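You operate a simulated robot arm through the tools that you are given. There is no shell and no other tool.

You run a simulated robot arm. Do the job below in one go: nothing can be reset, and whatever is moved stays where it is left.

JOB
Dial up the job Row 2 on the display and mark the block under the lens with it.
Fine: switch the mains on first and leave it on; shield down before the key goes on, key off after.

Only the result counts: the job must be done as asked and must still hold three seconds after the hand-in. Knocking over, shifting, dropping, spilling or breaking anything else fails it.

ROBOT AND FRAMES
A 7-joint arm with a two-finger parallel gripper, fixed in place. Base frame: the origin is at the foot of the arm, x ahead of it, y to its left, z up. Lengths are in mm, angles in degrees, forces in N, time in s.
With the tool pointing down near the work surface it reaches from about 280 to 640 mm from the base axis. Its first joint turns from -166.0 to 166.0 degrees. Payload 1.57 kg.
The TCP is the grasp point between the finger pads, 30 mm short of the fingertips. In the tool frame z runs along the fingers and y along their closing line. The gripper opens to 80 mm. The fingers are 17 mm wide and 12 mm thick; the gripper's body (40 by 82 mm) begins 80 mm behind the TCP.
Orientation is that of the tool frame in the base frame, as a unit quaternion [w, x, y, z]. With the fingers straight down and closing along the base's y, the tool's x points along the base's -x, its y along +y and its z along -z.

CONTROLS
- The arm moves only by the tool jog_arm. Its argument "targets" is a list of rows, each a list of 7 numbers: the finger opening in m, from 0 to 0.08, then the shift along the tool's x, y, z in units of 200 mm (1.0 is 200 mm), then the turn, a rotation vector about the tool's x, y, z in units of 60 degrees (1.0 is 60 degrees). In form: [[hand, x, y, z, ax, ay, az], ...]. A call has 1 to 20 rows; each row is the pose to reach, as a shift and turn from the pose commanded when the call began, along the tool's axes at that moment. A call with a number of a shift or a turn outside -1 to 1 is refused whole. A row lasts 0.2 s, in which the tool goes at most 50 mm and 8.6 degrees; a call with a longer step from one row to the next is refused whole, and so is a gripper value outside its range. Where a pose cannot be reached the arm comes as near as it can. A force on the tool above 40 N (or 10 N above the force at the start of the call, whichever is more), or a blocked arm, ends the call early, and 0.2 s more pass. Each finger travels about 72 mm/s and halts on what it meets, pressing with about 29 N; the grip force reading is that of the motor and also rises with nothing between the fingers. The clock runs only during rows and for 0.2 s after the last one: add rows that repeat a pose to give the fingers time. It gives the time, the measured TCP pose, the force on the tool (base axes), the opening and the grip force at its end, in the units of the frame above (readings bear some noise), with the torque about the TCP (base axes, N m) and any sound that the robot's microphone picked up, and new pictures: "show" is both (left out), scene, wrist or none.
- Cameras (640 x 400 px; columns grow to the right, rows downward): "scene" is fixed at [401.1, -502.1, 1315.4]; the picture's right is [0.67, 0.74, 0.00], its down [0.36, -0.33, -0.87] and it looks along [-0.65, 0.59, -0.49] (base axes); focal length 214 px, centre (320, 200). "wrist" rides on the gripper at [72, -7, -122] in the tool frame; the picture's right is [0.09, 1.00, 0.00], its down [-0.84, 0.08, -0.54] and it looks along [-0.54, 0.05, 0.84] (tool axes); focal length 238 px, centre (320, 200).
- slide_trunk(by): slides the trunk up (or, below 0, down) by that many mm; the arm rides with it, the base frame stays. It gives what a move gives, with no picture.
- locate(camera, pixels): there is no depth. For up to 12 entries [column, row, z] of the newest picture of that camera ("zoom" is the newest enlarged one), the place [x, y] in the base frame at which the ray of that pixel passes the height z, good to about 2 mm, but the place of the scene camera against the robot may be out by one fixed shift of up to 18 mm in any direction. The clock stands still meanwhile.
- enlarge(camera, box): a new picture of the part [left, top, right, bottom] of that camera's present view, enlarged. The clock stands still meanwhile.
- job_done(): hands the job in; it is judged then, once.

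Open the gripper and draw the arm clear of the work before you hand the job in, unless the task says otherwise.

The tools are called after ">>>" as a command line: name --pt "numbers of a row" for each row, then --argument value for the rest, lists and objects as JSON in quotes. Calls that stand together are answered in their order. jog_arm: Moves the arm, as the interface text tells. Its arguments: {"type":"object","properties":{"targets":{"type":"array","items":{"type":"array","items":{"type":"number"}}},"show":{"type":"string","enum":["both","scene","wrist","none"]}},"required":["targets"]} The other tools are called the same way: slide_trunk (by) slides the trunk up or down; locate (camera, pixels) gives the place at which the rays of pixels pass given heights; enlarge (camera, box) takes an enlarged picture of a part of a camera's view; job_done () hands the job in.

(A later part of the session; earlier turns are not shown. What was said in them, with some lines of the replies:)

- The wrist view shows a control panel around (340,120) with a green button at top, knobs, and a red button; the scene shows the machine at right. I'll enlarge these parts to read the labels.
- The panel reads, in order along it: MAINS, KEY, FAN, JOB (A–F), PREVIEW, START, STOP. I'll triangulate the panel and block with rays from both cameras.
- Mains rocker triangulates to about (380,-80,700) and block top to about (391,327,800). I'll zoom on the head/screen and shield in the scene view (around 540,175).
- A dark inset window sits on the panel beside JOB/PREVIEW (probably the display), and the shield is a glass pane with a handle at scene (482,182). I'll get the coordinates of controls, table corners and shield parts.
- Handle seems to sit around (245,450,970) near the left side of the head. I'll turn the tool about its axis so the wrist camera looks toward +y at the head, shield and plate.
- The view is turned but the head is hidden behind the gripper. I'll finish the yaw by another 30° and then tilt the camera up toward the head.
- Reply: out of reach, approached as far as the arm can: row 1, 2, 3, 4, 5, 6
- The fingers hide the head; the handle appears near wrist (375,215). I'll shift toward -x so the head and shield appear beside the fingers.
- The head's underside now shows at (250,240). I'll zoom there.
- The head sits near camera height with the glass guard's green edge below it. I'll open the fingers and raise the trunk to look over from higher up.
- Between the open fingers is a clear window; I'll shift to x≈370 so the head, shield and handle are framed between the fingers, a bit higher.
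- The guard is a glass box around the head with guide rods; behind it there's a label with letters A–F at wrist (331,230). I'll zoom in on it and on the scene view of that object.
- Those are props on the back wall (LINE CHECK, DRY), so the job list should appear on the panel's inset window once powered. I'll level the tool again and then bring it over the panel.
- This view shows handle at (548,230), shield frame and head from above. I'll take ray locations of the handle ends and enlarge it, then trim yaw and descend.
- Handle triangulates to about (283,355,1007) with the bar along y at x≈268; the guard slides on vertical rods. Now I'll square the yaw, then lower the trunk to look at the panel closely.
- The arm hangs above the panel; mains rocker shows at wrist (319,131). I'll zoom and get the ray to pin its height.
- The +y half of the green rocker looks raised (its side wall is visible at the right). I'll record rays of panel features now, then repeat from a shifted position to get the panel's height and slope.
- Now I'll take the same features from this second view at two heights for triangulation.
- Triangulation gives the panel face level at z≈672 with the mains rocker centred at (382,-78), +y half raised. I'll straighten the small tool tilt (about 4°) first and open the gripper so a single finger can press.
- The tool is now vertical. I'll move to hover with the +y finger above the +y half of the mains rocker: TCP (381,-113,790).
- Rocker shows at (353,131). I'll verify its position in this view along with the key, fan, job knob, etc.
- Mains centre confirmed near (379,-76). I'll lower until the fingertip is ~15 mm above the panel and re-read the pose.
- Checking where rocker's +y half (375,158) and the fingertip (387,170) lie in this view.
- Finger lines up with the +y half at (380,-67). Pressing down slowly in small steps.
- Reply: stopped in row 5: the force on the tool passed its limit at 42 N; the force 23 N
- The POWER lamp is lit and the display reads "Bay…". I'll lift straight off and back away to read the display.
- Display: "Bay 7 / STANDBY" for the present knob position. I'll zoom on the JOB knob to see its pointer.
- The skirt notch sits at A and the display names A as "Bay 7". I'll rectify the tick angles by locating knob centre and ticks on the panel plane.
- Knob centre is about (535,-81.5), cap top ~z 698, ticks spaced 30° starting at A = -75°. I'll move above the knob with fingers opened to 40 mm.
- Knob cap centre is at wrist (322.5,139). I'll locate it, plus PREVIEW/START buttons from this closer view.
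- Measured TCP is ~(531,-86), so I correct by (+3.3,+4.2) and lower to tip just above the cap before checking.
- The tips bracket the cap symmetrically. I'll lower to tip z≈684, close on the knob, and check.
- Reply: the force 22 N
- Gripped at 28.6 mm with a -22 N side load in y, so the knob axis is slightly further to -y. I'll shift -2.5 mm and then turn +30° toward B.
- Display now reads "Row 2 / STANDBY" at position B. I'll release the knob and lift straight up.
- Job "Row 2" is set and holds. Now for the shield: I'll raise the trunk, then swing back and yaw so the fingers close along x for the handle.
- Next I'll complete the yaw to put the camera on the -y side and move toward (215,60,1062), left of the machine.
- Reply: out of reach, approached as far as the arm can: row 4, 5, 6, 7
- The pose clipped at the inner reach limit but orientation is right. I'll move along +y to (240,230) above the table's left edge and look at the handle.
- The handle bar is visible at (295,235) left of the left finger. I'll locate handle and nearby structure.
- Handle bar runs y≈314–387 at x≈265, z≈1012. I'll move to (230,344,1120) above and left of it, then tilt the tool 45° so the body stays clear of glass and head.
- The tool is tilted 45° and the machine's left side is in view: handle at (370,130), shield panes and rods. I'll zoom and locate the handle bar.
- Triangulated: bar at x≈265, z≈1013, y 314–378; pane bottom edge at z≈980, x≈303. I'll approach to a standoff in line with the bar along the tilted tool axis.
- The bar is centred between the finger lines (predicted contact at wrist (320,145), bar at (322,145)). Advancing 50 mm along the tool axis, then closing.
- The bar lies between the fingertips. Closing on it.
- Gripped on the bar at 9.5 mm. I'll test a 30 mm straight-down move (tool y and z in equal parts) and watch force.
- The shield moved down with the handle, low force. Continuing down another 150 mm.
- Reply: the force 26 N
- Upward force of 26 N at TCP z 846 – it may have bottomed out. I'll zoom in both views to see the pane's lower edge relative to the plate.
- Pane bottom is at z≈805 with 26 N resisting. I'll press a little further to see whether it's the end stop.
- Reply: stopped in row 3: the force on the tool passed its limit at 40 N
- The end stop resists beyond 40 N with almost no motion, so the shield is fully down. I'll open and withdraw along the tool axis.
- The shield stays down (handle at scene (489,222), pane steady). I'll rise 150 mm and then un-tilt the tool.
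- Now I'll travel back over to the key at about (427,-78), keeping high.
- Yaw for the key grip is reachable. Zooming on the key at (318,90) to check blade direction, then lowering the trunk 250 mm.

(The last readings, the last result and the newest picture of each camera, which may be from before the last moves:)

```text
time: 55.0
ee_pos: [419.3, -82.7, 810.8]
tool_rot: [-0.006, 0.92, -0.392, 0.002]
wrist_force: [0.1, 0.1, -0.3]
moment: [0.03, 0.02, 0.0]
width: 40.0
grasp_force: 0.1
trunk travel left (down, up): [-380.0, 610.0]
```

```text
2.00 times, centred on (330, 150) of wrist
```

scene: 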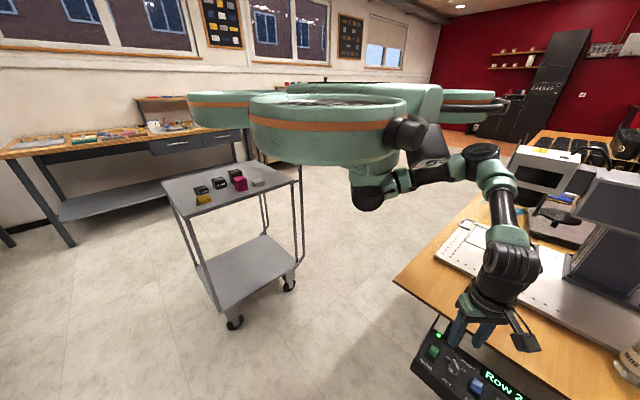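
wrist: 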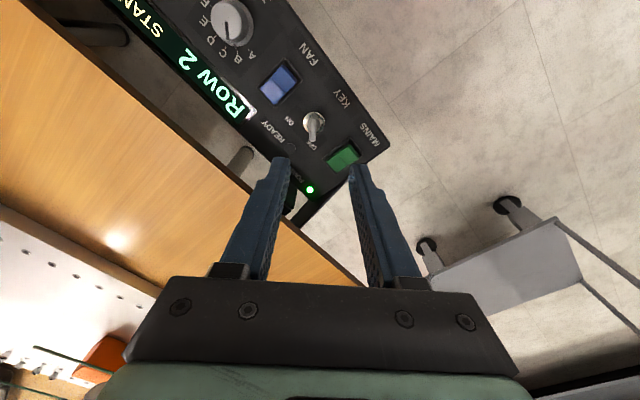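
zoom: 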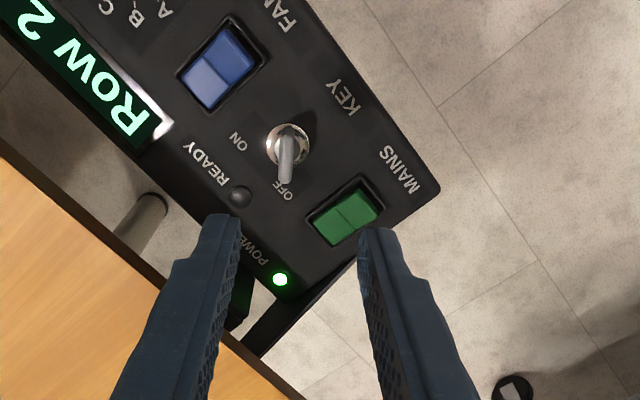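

The blade appears parallel to the image's vertical, i.e. perpendicular to the closing line – good. Locating the key barrel and blade.

>>> locate --camera "zoom" --pixels '[[287, 144, 676], [287, 144, 680], [286, 160, 690], [286, 160, 700], [286, 160, 710], [293, 137, 700], [285, 180, 700], [276, 160, 700], [302, 160, 700], [346, 211, 676]]'

>>> enlarge --camera "wrist" --box '[285, 95, 345, 155]'

```text
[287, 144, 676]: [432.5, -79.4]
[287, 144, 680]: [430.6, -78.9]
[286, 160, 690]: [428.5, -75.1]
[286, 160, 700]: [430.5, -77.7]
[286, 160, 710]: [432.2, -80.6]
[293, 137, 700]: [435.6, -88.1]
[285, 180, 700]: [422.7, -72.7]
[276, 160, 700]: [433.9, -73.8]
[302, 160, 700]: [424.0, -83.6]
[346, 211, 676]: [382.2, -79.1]
```

```text
6.67 times, centred on (315, 125) of wrist
```

zoom: 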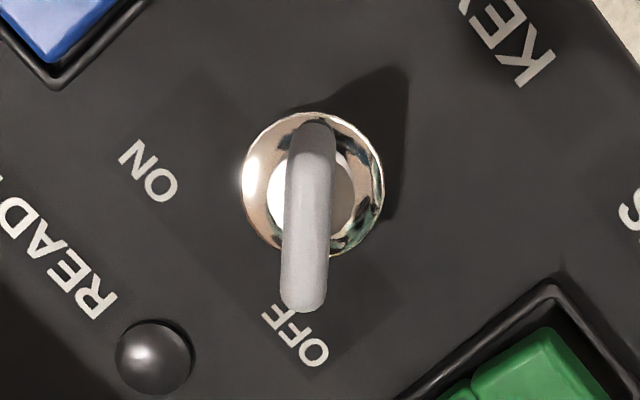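

Key barrel is at about (430,-79), blade top near z 695. I'll centre over it, opening 26 mm, and lower to just above.

>>> jog_arm --pt "0.026 0.012 -0.025 0.1 0 0 0" --pt "0.026 0.0247 -0.049 0.25 0 0 0" --pt "0.026 0.0247 -0.049 0.36 0 0 0" --pt "0.026 0.0247 -0.049 0.36 0 0 0" --show "wrist"

>>> enlarge --camera "wrist" --box '[260, 100, 380, 220]'

```text
time: 56.0
ee_pos: [432.4, -80.2, 740.5]
tool_rot: [-0.007, 0.92, -0.393, 0.003]
wrist_force: [1.0, -0.3, 0.1]
moment: [0.01, 0.04, -0.02]
width: 25.9
grasp_force: 0.0
trunk travel left (down, up): [-380.0, 610.0]
```

wrist: 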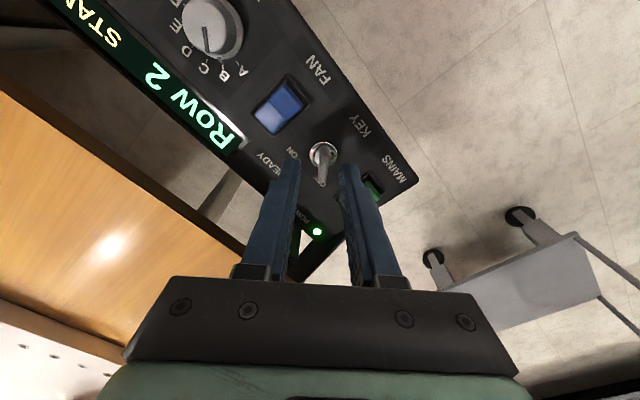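

```text
3.33 times, centred on (320, 160) of wrist
```

zoom: 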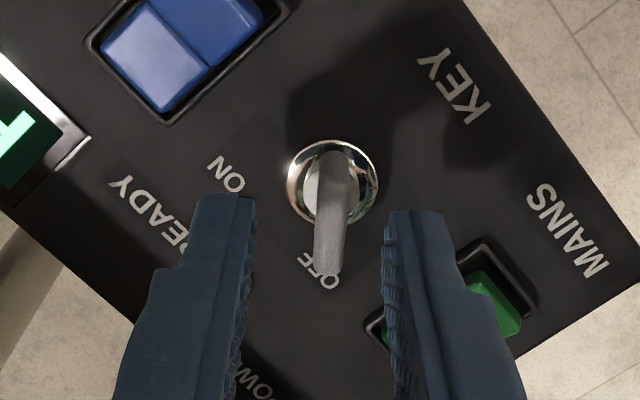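

The key sits ~2.7 mm toward tool +y from the finger midline; I'll correct and lower to tip z≈682, then close on the blade.

>>> jog_arm --pt "0.026 0 0.0135 0.05 0 0 0" --pt "0.026 0 0.0135 0.1 0 0 0" --pt "0.026 0 0.0135 0.142 0 0 0" --pt "0.026 0 0.0135 0.142 0 0 0" --show "wrist"

>>> enlarge --camera "wrist" --box '[260, 100, 380, 220]'

```text
time: 57.0
ee_pos: [429.0, -79.5, 710.7]
tool_rot: [-0.006, 0.92, -0.392, 0.003]
wrist_force: [0.5, 0.1, -0.3]
moment: [-0.06, 0.0, -0.03]
width: 26.3
grasp_force: 0.0
trunk travel left (down, up): [-380.0, 610.0]
```

wrist: 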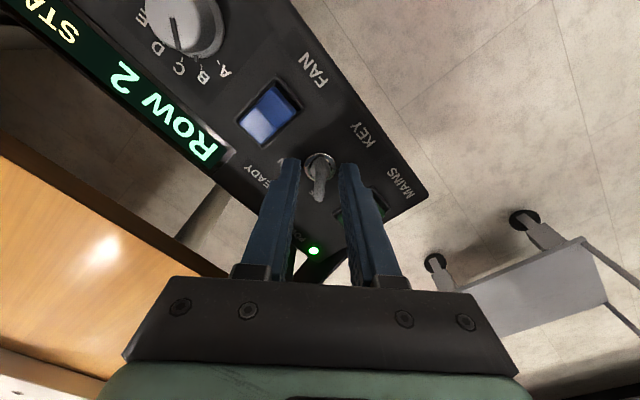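

```text
3.33 times, centred on (320, 160) of wrist
```

zoom: 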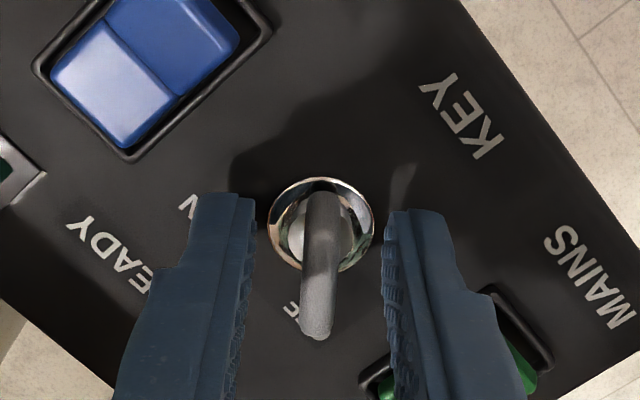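

The blade is centred between the pads. Closing on it and checking the side load.

>>> jog_arm --pt "0.013 0 0 0 0 0 0" --pt "0.0 0 0 0 0 0 0" --pt "0.0 0 0 0 0 0 0" --show "none"

```text
time: 57.8
ee_pos: [429.8, -81.2, 710.5]
tool_rot: [-0.006, 0.92, -0.392, 0.002]
wrist_force: [0.0, -0.4, -0.3]
moment: [-0.51, 0.31, 0.01]
width: 7.0
grasp_force: 26.2
trunk travel left (down, up): [-380.0, 610.0]
```

Gripped the blade at 7.0 mm with negligible load. Turning it +45° clockwise first.

>>> jog_arm --pt "0.0 0 0 0 0 0 0.125" --pt "0.0 0 0 0 0 0 0.25" --pt "0.0 0 0 0 0 0 0.375" --pt "0.0 0 0 0 0 0 0.5" --pt "0.0 0 0 0 0 0 0.625" --pt "0.0 0 0 0 0 0 0.75" --show "wrist"

>>> enlarge --camera "wrist" --box '[220, 60, 420, 260]'

```text
time: 59.2
ee_pos: [427.9, -80.7, 710.6]
tool_rot: [0.004, -0.699, 0.715, 0.001]
wrist_force: [-14.7, -1.7, 1.9]
moment: [-0.58, 0.78, 0.05]
width: 6.9
grasp_force: 26.6
trunk travel left (down, up): [-380.0, 610.0]
```

wrist: 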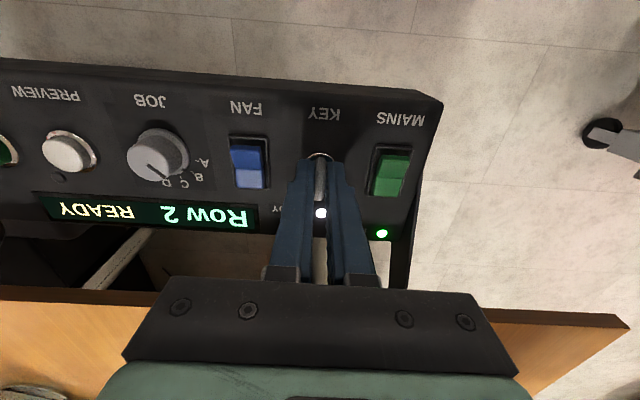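

```text
2.00 times, centred on (320, 160) of wrist
```

zoom: 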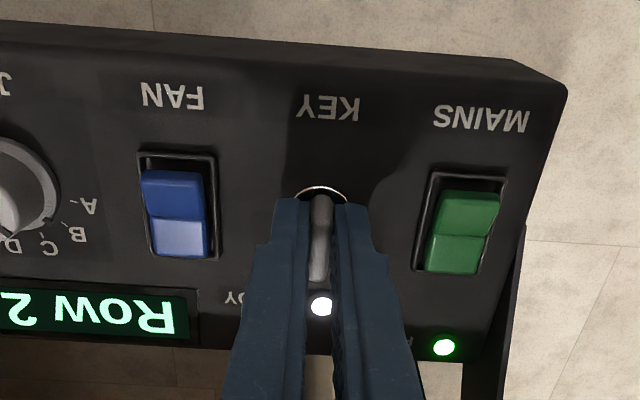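

READY lamp and "Row 2 READY" are already showing at mid-turn; I'll finish the remaining turn to the ON mark with a small side correction.

>>> jog_arm --pt "0.0 0 0.007 0 0 0 0.125" --pt "0.0 0 0.007 0 0 0 0.25" --pt "0.0 0 0.007 0 0 0 0.375" --pt "0.0 0 0.007 0 0 0 0.5" --pt "0.0 0 0.007 0 0 0 0.625" --pt "0.0 0 0.007 0 0 0 0.75" --show "wrist"

>>> enlarge --camera "wrist" --box '[220, 60, 420, 260]'

```text
time: 60.6
ee_pos: [427.0, -79.8, 710.0]
tool_rot: [0.004, -0.372, 0.928, 0.004]
wrist_force: [-18.2, -3.8, 1.1]
moment: [-0.25, 0.0, 0.5]
width: 7.1
grasp_force: 26.4
trunk travel left (down, up): [-380.0, 610.0]
```

wrist: 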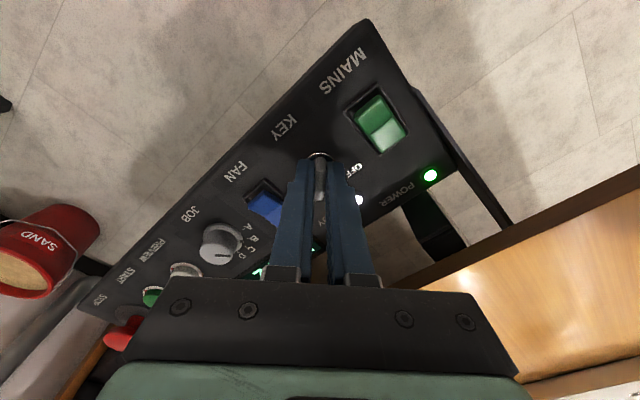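

```text
2.00 times, centred on (320, 160) of wrist
```

zoom: 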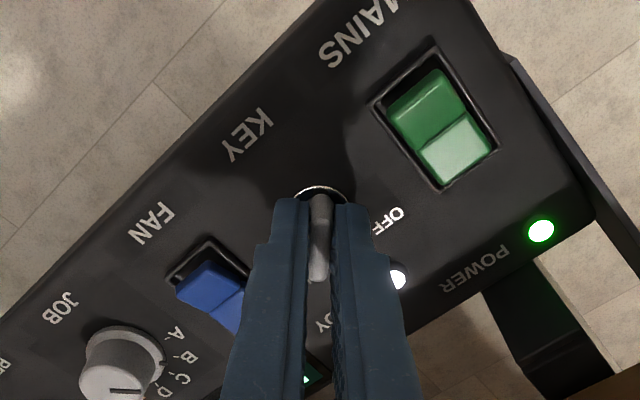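

Key is at the ON stop (0.5 N·m reaction). I'll release and lift.

>>> jog_arm --pt "0.013 0 0 0 0 0 0" --pt "0.026 0 0 0 0 0 0" --pt "0.026 0 0 0 0 0 0" --pt "0.026 0 0 -0.15 0 0 0" --pt "0.026 0 0 -0.35 0 0 0" --pt "0.026 0 0 -0.5 0 0 0" --show "both"

>>> enlarge --camera "wrist" --box '[180, 60, 420, 290]'

```text
time: 62.0
ee_pos: [427.9, -81.1, 812.0]
tool_rot: [0.007, -0.373, 0.928, 0.002]
wrist_force: [-0.2, -0.5, 0.7]
moment: [0.02, 0.04, 0.01]
width: 26.1
grasp_force: 0.1
trunk travel left (down, up): [-380.0, 610.0]
```

scene: 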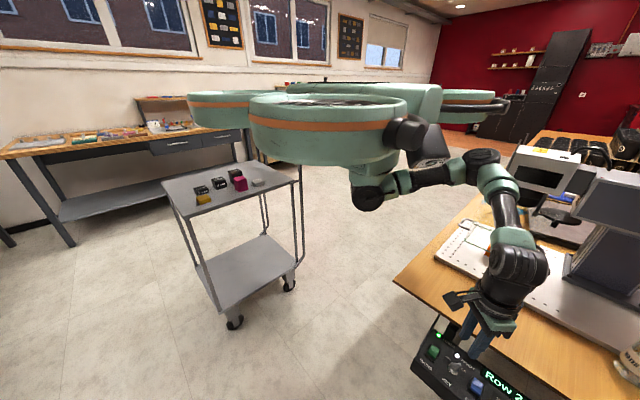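
wrist: 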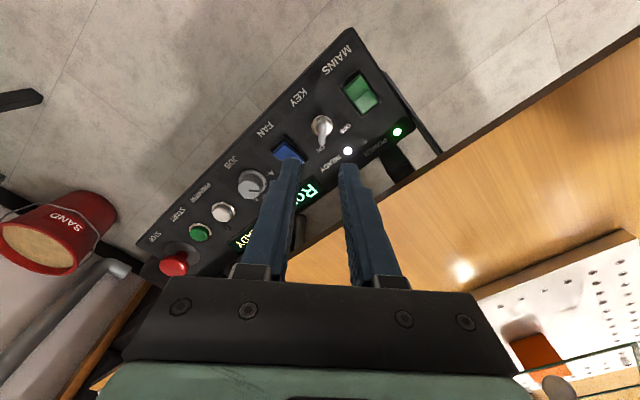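

```text
1.74 times, centred on (300, 175) of wrist
```

zoom: 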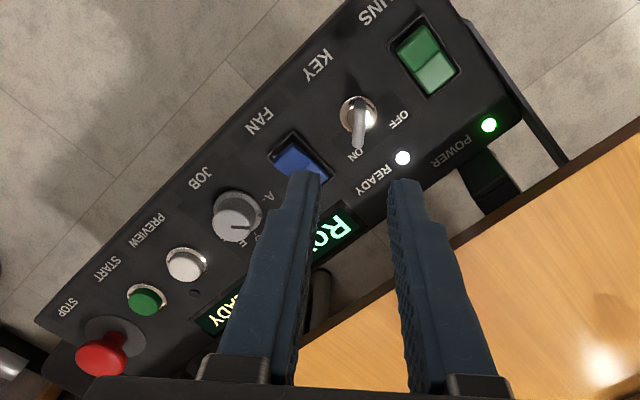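

Key ON, READY lit, job Row 2. I'll close the fingers, square the yaw and move toward START, locating the button first.

>>> locate --camera "wrist" --pixels '[[199.4, 231.3, 680], [199.4, 231.3, 685], [199.4, 231.3, 690], [223, 212, 685]]'

>>> jog_arm --pt "0.0 -0.08 -0.07 -0.05 0 0 0.12" --pt "0.0 -0.16 -0.15 -0.05 0 0 0.24" --pt "0.0 -0.24 -0.22 -0.05 0 0 0.36" --pt "0.0 -0.32 -0.3 -0.05 0 0 0.48" --pt "0.0 -0.4 -0.37 -0.05 0 0 0.6" --pt "0.0 -0.484 -0.448 -0.05 0 0 0.72" --show "wrist"

```text
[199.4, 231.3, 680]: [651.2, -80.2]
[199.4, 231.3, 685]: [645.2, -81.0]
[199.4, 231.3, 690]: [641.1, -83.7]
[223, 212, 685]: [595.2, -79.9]
```

```text
time: 63.4
ee_pos: [558.2, -79.5, 822.4]
tool_rot: [0.005, -0.004, 1.0, 0.004]
wrist_force: [0.0, 0.0, 0.6]
moment: [-0.01, 0.0, -0.02]
width: 0.0
grasp_force: 21.4
trunk travel left (down, up): [-380.0, 610.0]
```

wrist: 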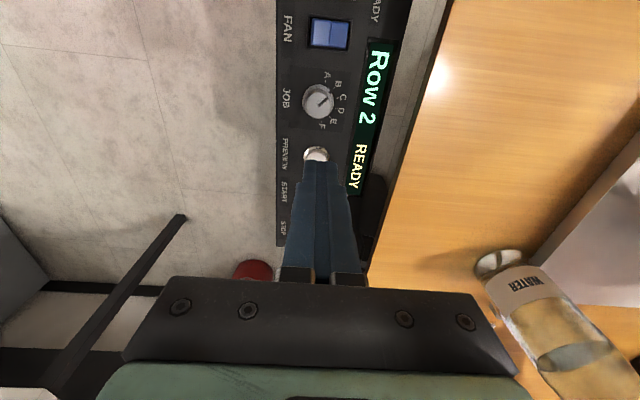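

START is at about (649,-79.5), face z≈684. I'll tilt 12° outward and move to hover with the closed fingertips ~20 mm above it.

>>> jog_arm --pt "0.0 -0.12 0 0.1 0 -0.06 0" --pt "0.0 -0.25 0 0.2 0 -0.13 0" --pt "0.0 -0.36 0 0.32 0 -0.2 0" --pt "0.0 -0.424 0 0.437 0 -0.2 0" --pt "0.0 -0.424 0 0.437 0 -0.2 0" --show "both"

>>> enlarge --camera "wrist" --box '[250, 80, 410, 260]'

```text
time: 64.6
ee_pos: [646.7, -77.0, 735.0]
tool_rot: [0.11, -0.005, 0.994, 0.004]
wrist_force: [-0.9, 0.3, -0.7]
moment: [0.02, 0.01, 0.0]
width: 0.0
grasp_force: 21.0
trunk travel left (down, up): [-380.0, 610.0]
```

scene: 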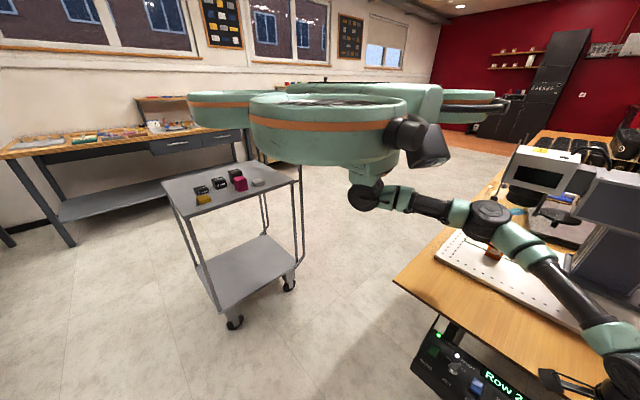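
wrist: 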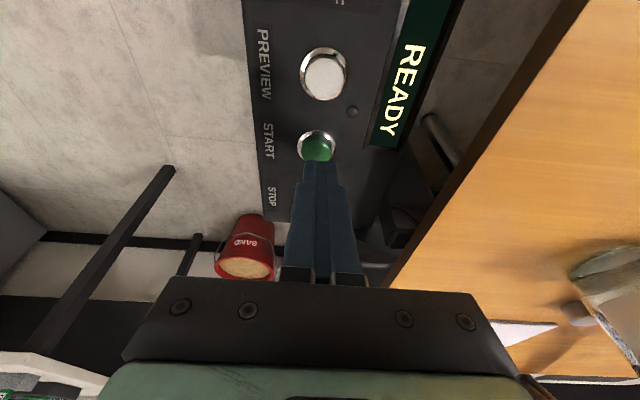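

```text
2.22 times, centred on (330, 170) of wrist
```

zoom: 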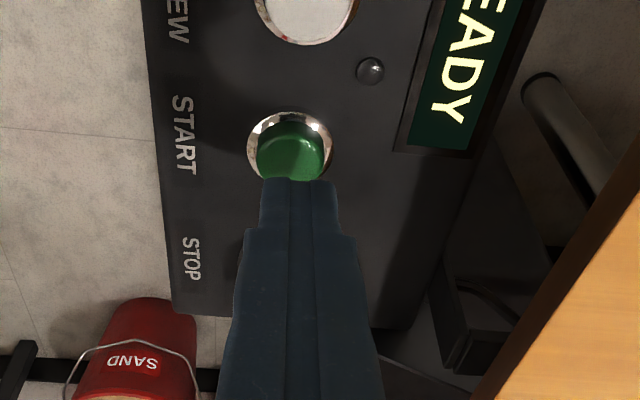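

The tip hovers just past the START cap centre (316,147). Locating the cap to refine before pressing.

>>> locate --camera "wrist" --pixels '[[316.5, 146.6, 680], [316.5, 146.6, 685], [316.5, 146.6, 690], [322, 73, 685]]'

>>> jog_arm --pt "0.0 0 0 0 0 0 0" --show "none"

```text
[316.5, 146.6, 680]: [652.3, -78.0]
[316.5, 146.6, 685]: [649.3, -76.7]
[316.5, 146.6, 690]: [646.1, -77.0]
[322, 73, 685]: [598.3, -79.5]
```

```text
time: 65.0
ee_pos: [646.5, -76.2, 734.7]
tool_rot: [0.109, -0.005, 0.994, 0.005]
wrist_force: [-0.2, -0.7, -0.1]
moment: [0.01, 0.03, 0.04]
width: 0.0
grasp_force: 21.1
trunk travel left (down, up): [-380.0, 610.0]
```

Pressing START straight down in small steps; the force limit will stop me if it bottoms.

>>> jog_arm --pt "0.0 0.015 -0.005 0.03 0 0 0" --pt "0.0 0.023 -0.005 0.0566 0 0 0" --pt "0.0 0.0274 -0.005 0.076 0 0 0" --pt "0.0 0.0306 -0.005 0.0907 0 0 0" --pt "0.0 0.0339 -0.005 0.1054 0 0 0" --pt "0.0 0.0371 -0.005 0.12 0 0 0" --show "wrist"

```text
time: 66.4
ee_pos: [643.5, -77.6, 709.5]
tool_rot: [0.11, -0.005, 0.994, 0.005]
wrist_force: [0.8, 0.0, 2.7]
moment: [0.0, 0.0, -0.03]
width: 0.0
grasp_force: 21.4
trunk travel left (down, up): [-380.0, 610.0]
heard: click
```

wrist: 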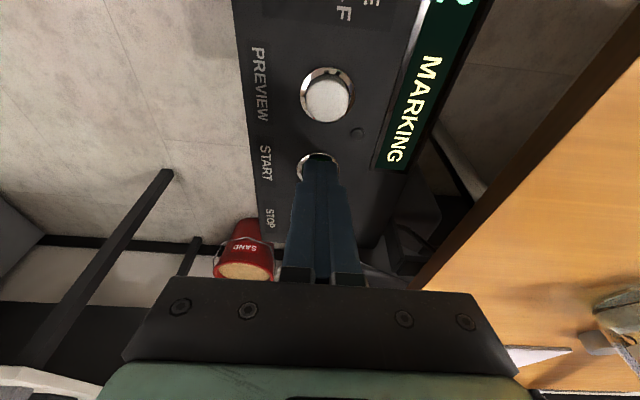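

A click was heard and the display says MARKING. I'll lift off the button and watch the display.

>>> jog_arm --pt "0.0 -0.02 0 -0.08 0 0 0" --pt "0.0 -0.04 0 -0.2 0 0 0" --pt "0.0 -0.06 0 -0.35 0 0 0" --pt "0.0 -0.06 0 -0.5 0 0 0" --pt "0.0 -0.06 0 -0.5 0 0 0" --show "both"

>>> enlarge --camera "scene" --box '[430, 160, 590, 290]'

```text
time: 67.6
ee_pos: [633.7, -80.9, 811.8]
tool_rot: [0.108, -0.005, 0.994, 0.004]
wrist_force: [-0.8, 0.1, -0.6]
moment: [0.04, -0.01, 0.0]
width: 0.0
grasp_force: 21.3
trunk travel left (down, up): [-380.0, 610.0]
```

scene: 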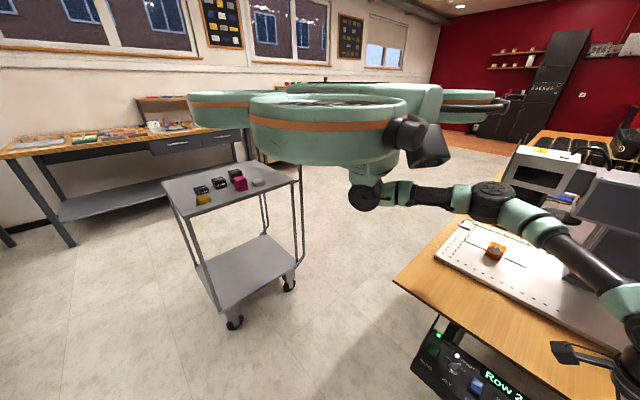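
wrist: 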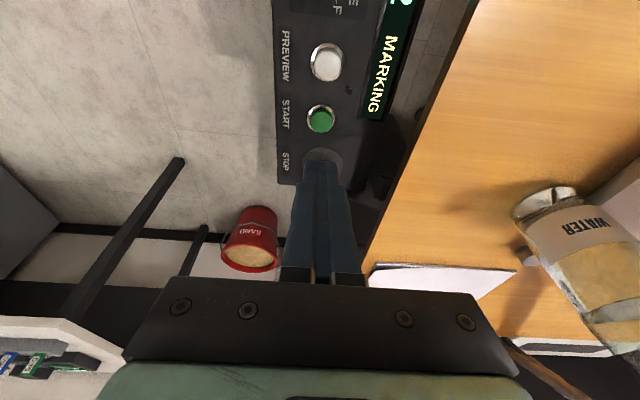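

```text
3.08 times, centred on (510, 225) of scene
```

zoom: 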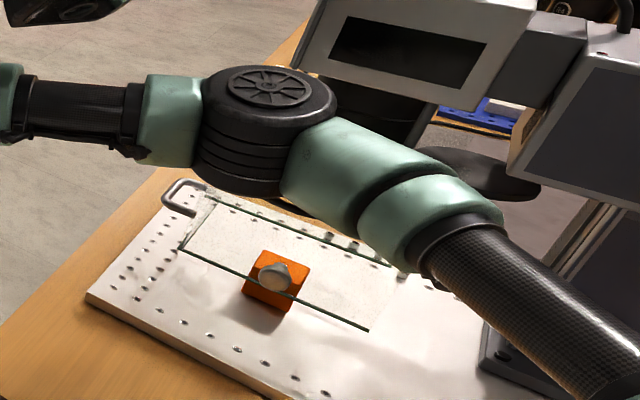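

Marking is still running. I'll hold still and wait for it to finish.

>>> jog_arm --pt "0.0 0 0 0 0 0 0" --pt "0.0 0 0 0 0 0 0" --pt "0.0 0 0 0 0 0 0" --pt "0.0 0 0 0 0 0 0" --pt "0.0 0 0 0 0 0 0" --pt "0.0 0 0 0 0 0 0" --pt "0.0 0 0 0 0 0 0" --pt "0.0 0 0 0 0 0 0" --pt "0.0 0 0 0 0 0 0" --pt "0.0 0 0 0 0 0 0" --show "wrist"

```text
time: 69.8
ee_pos: [633.9, -80.5, 811.1]
tool_rot: [0.109, -0.005, 0.994, 0.006]
wrist_force: [0.5, 0.7, -1.0]
moment: [0.02, -0.02, 0.0]
width: 0.0
grasp_force: 21.4
trunk travel left (down, up): [-380.0, 610.0]
```

wrist: 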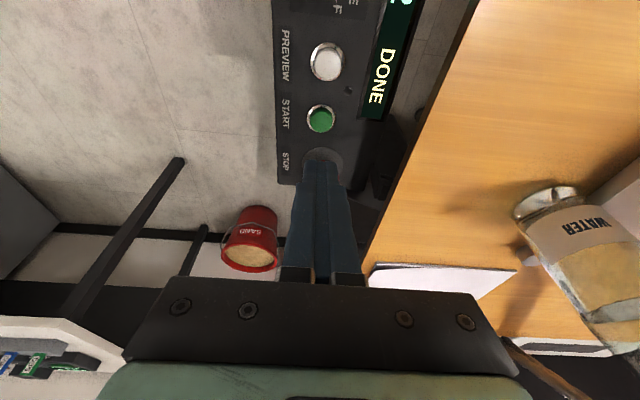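

DONE is displayed. Now back to the key to switch it off: untilt and return to x≈434, then yaw to the earlier release orientation.

>>> jog_arm --pt "0.0 0.19 0 -0.043 0 0.07 0" --pt "0.0 0.38 0 -0.085 0 0.14 0" --pt "0.026 0.58 0 -0.128 0 0.209 0" --pt "0.026 0.78 0 -0.172 0 0.209 0" --pt "0.026 0.976 0 -0.217 0 0.209 0" --pt "0.026 0.976 0 -0.217 0 0.209 0" --show "none"

>>> jog_arm --pt "0.026 0 0 0 0 0 -0.125" --pt "0.026 0 0 0 0 0 -0.25" --pt "0.026 0 0 0 0 0 -0.375" --pt "0.026 0 0 0 0 0 -0.5" --pt "0.026 0 0 0 0 0 -0.625" --pt "0.026 0 0 0 0 0 -0.735" --pt "0.026 0 0 0 0 0 -0.735" --show "both"

>>> enlarge --camera "wrist" --box '[240, 60, 400, 220]'

```text
time: 71.2
ee_pos: [430.9, -83.5, 809.9]
tool_rot: [0.0, -0.005, 1.0, 0.004]
wrist_force: [-0.7, -0.6, 0.1]
moment: [-0.01, -0.01, -0.01]
width: 25.8
grasp_force: 0.1
trunk travel left (down, up): [-380.0, 610.0]
```

```text
time: 72.8
ee_pos: [432.9, -80.7, 810.1]
tool_rot: [0.001, -0.381, 0.925, 0.005]
wrist_force: [0.3, 0.3, 0.4]
moment: [0.01, -0.03, -0.02]
width: 25.9
grasp_force: 0.0
trunk travel left (down, up): [-380.0, 610.0]
```

scene: 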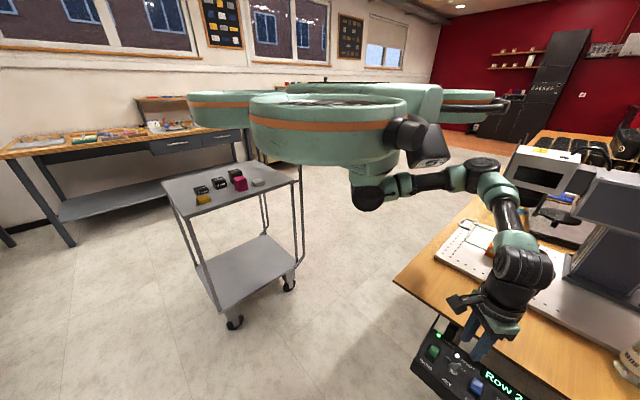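
wrist: 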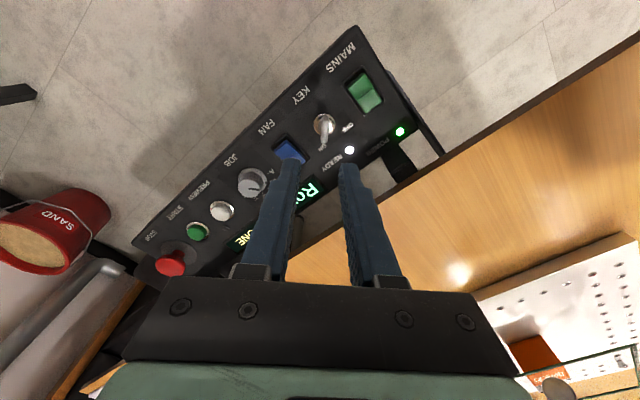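

```text
2.50 times, centred on (320, 140) of wrist
```

zoom: 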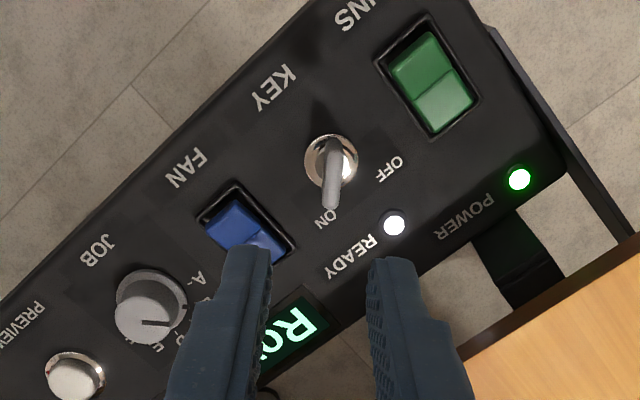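

The blade points at ON and is parallel to the image vertical. Correcting ~(-5,+0.5) mm and lowering to hover.

>>> jog_arm --pt "0.026 0.008 0.01 0.1 0 0 0" --pt "0.026 0.016 0.0195 0.25 0 0 0" --pt "0.026 0.016 0.0195 0.35 0 0 0" --pt "0.026 0.016 0.0195 0.35 0 0 0" --show "wrist"

>>> enlarge --camera "wrist" --box '[260, 100, 380, 220]'

```text
time: 73.8
ee_pos: [426.8, -79.5, 738.1]
tool_rot: [0.002, -0.38, 0.925, 0.004]
wrist_force: [-0.7, 1.0, 0.3]
moment: [0.01, 0.01, 0.0]
width: 26.2
grasp_force: 0.0
trunk travel left (down, up): [-380.0, 610.0]
```

wrist: 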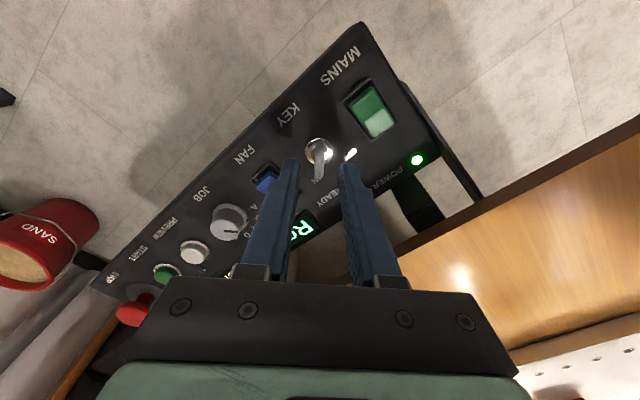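

```text
3.33 times, centred on (320, 160) of wrist
```

zoom: 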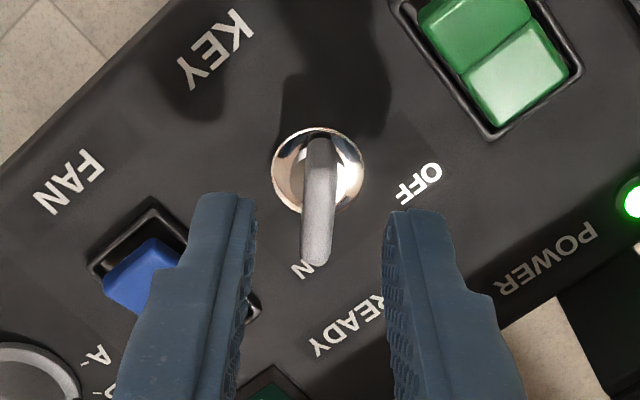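

Well aligned. Lowering onto the blade and closing.

>>> jog_arm --pt "0.026 0 -0.003 0.05 0 0 0" --pt "0.026 0 -0.003 0.1 0 0 0" --pt "0.026 0 -0.003 0.137 0 0 0" --pt "0.013 0 -0.003 0.137 0 0 0" --pt "0.0 0 -0.003 0.137 0 0 0" --pt "0.0 0 -0.003 0.137 0 0 0" --show "none"

```text
time: 75.2
ee_pos: [427.4, -79.9, 710.8]
tool_rot: [0.002, -0.381, 0.925, 0.004]
wrist_force: [-4.3, 2.4, -0.2]
moment: [-0.11, -0.59, 0.18]
width: 6.3
grasp_force: 27.0
trunk travel left (down, up): [-380.0, 610.0]
```

Gripped the blade (6.3 mm, light loads). Turning −90° counter-clockwise back to OFF in two stages.

>>> jog_arm --pt "0.0 0 0 0 0 0 -0.125" --pt "0.0 0 0 0 0 0 -0.25" --pt "0.0 0 0 0 0 0 -0.375" --pt "0.0 0 0 0 0 0 -0.5" --pt "0.0 0 0 0 0 0 -0.625" --pt "0.0 0 0 0 0 0 -0.75" --show "none"

>>> jog_arm --pt "0.0 0 0 0 0 0 -0.125" --pt "0.0 0 0 0 0 0 -0.25" --pt "0.0 0 0 0 0 0 -0.375" --pt "0.0 0 0 0 0 0 -0.5" --pt "0.0 0 0 0 0 0 -0.625" --pt "0.0 0 0 0 0 0 -0.75" --show "wrist"

>>> enlarge --camera "wrist" --box '[220, 60, 420, 260]'

```text
time: 76.6
ee_pos: [427.9, -80.0, 711.5]
tool_rot: [0.002, -0.706, 0.708, 0.005]
wrist_force: [-7.4, 3.8, -18.6]
moment: [-0.03, -0.31, 0.01]
width: 6.9
grasp_force: 27.2
trunk travel left (down, up): [-380.0, 610.0]
```

```text
time: 78.0
ee_pos: [429.5, -80.3, 711.7]
tool_rot: [-0.004, 0.924, -0.383, -0.001]
wrist_force: [4.6, 4.6, -5.3]
moment: [0.14, 0.61, -0.01]
width: 7.2
grasp_force: 26.2
trunk travel left (down, up): [-380.0, 610.0]
```

wrist: 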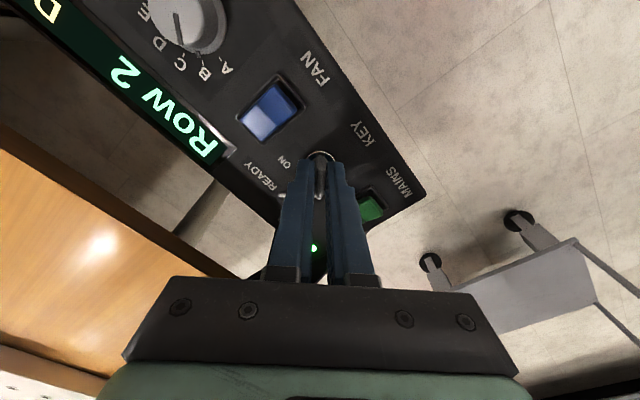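

```text
2.00 times, centred on (320, 160) of wrist
```

zoom: 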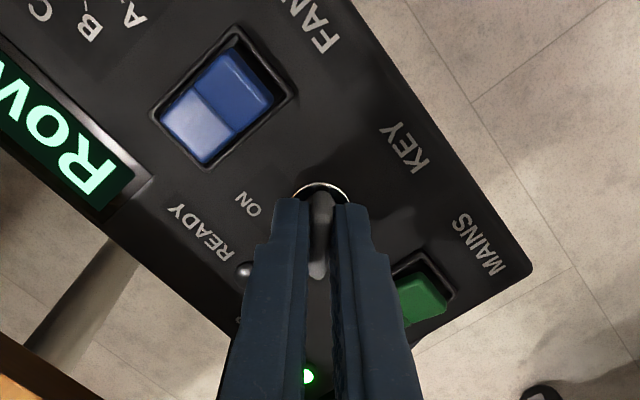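

READY lamp is off and the key is back at OFF; I'll nudge 3° to be sure it is home, then release and lift.

>>> jog_arm --pt "0.0 0 0 0 0 0 -0.05" --pt "0.0 0 0 0 0 0 -0.05" --show "none"

>>> jog_arm --pt "0.013 0 0 0 0 0 0" --pt "0.026 0 0 0 0 0 0" --pt "0.026 0 0 0 0 0 0" --pt "0.026 0 0 -0.15 0 0 0" --pt "0.026 0 0 -0.35 0 0 0" --pt "0.026 0 0 -0.55 0 0 0" --show "both"

>>> enlarge --camera "wrist" --box '[180, 0, 420, 240]'

>>> enlarge --camera "scene" --box '[400, 310, 560, 400]'

>>> enlarge --camera "scene" --box '[450, 200, 560, 290]'

```text
time: 78.6
ee_pos: [430.1, -80.0, 712.5]
tool_rot: [-0.004, 0.933, -0.36, -0.001]
wrist_force: [6.7, 6.4, 1.1]
moment: [-0.05, 0.48, -0.48]
width: 7.6
grasp_force: 27.0
trunk travel left (down, up): [-380.0, 610.0]
```

```text
time: 80.0
ee_pos: [427.9, -80.1, 821.6]
tool_rot: [-0.003, 0.933, -0.361, -0.002]
wrist_force: [0.0, 0.4, -0.2]
moment: [0.0, 0.03, 0.0]
width: 25.9
grasp_force: 0.0
trunk travel left (down, up): [-380.0, 610.0]
```

scene: 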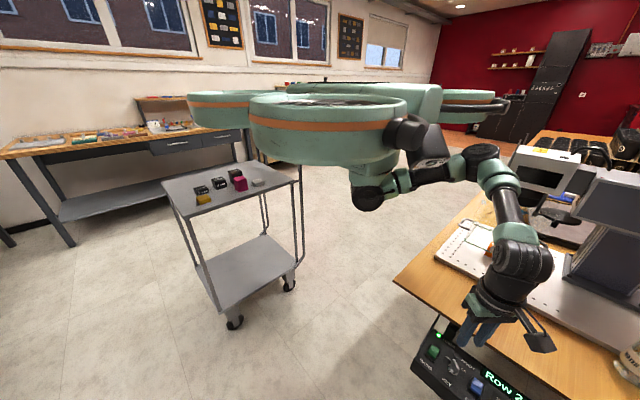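
wrist: 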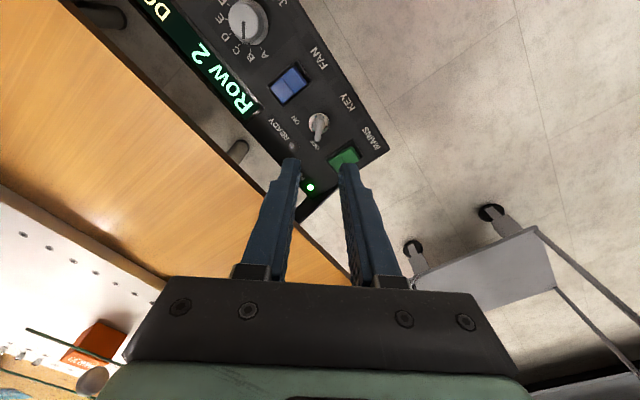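

```text
1.67 times, centred on (300, 120) of wrist
```

zoom: 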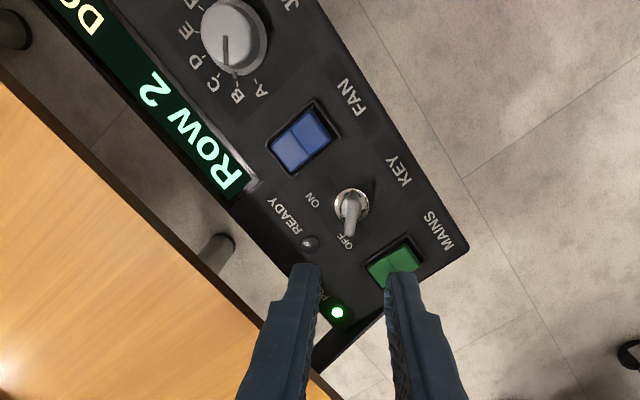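

```text
4.00 times, centred on (480, 355) of scene
```

zoom: 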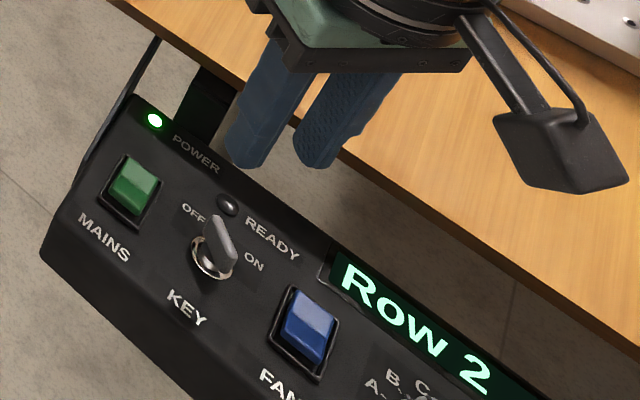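

```text
4.44 times, centred on (505, 245) of scene
```

zoom: 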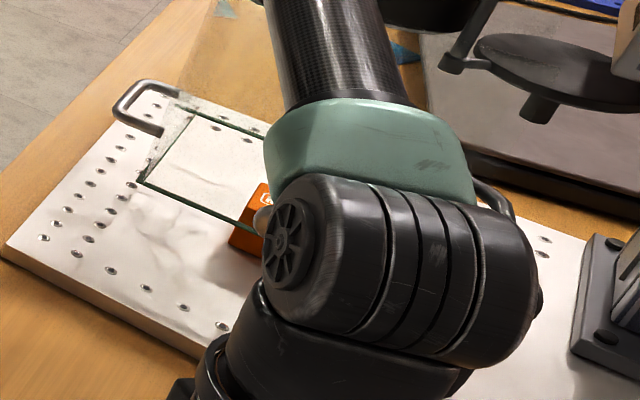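

Key is OFF, READY out, POWER still lit. I'll check the block's mark in the wrist view at (92,355), then retreat upward with the gripper open.

>>> enlarge --camera "wrist" --box '[40, 310, 140, 400]'

>>> slide_trunk --by 300

>>> jog_arm --pt "0.05 0.1 0 0 0 0 0.125" --pt "0.08 0.2 0 0 0 0 0.25" --pt "0.08 0.3 0 0 0 0 0.375" --pt "0.08 0.3 0 0 0 0 0.5" --pt "0.08 0.3 0 0 0 0 0.625" --pt "0.08 0.3 0 0 0 0 0.75" --show "both"

```text
4.44 times, centred on (90, 355) of wrist
```

zoom: 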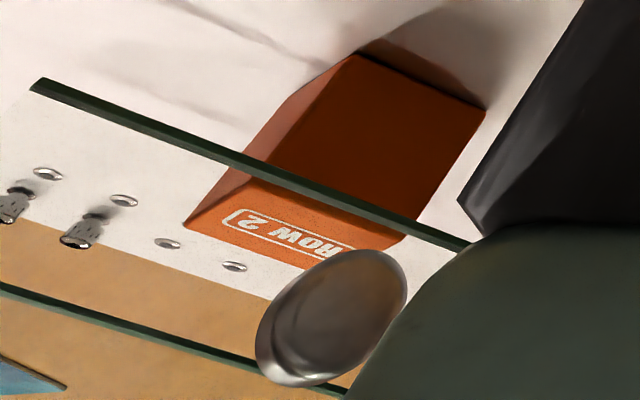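

```text
time: 83.0
ee_pos: [428.3, -81.2, 1121.2]
tool_rot: [-0.004, 0.933, -0.36, -0.002]
wrist_force: [-0.8, 0.3, 0.2]
moment: [-0.02, 0.0, 0.0]
width: 26.0
grasp_force: 0.1
trunk travel left (down, up): [-680.0, 310.0]
```

```text
time: 84.4
ee_pos: [473.1, -120.8, 1120.4]
tool_rot: [-0.003, 0.723, -0.691, -0.004]
wrist_force: [0.2, -0.9, -0.2]
moment: [0.02, 0.01, -0.01]
width: 79.9
grasp_force: 0.0
trunk travel left (down, up): [-680.0, 310.0]
```

scene: 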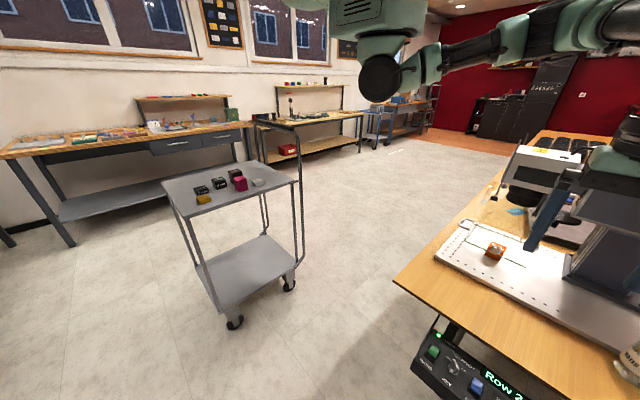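
wrist: 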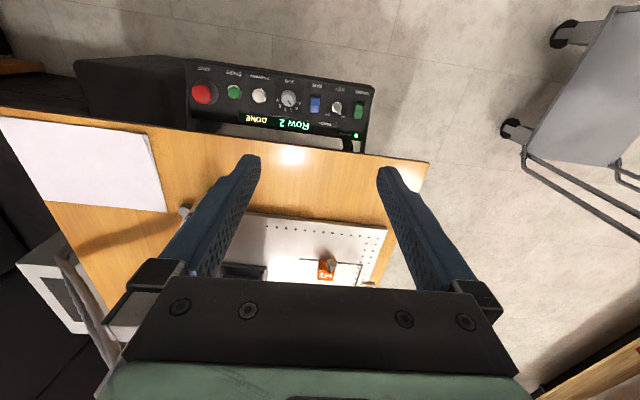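

The block's top reads "ROW 2", the arm is clear and the gripper open. One last check of the panel and shield before handing in.

>>> enlarge --camera "wrist" --box '[220, 70, 380, 170]'

>>> enlarge --camera "scene" --box '[420, 180, 640, 400]'

```text
4.00 times, centred on (300, 120) of wrist
```

zoom: 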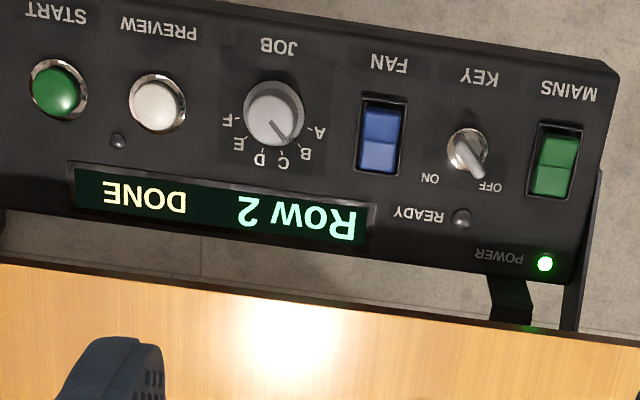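

```text
1.82 times, centred on (530, 290) of scene
```

zoom: 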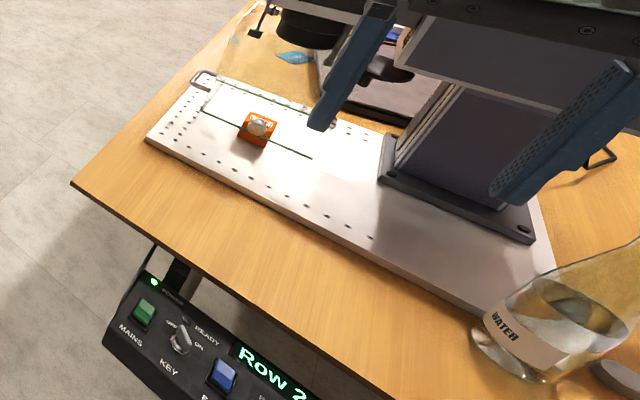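

Display shows "Row 2 DONE", the key is OFF, POWER is lit, the shield is down, the block is marked, and the arm is clear with the gripper open. Handing the job in.

>>> job_done

```text
The job is handed in.
```

The block under the lens is marked "ROW 2", and I have handed the job in. No result came back from the hand-in, so this is based on the last pictures I took.

- **Mains:** I switched it on first and left it on; the POWER lamp is still lit.
- **Job:** the dial is at position B, and the display reads "Row 2 / DONE".
- **Shield:** I lowered it to its end stop before turning the key on. It stops about 30 mm above the plate, and I left it down.
- **Key:** I turned it on after the shield was down and off once the display showed DONE. The READY lamp is out.
- **Arm:** it is clear of the work with the gripper open. I saw nothing else knocked or moved.
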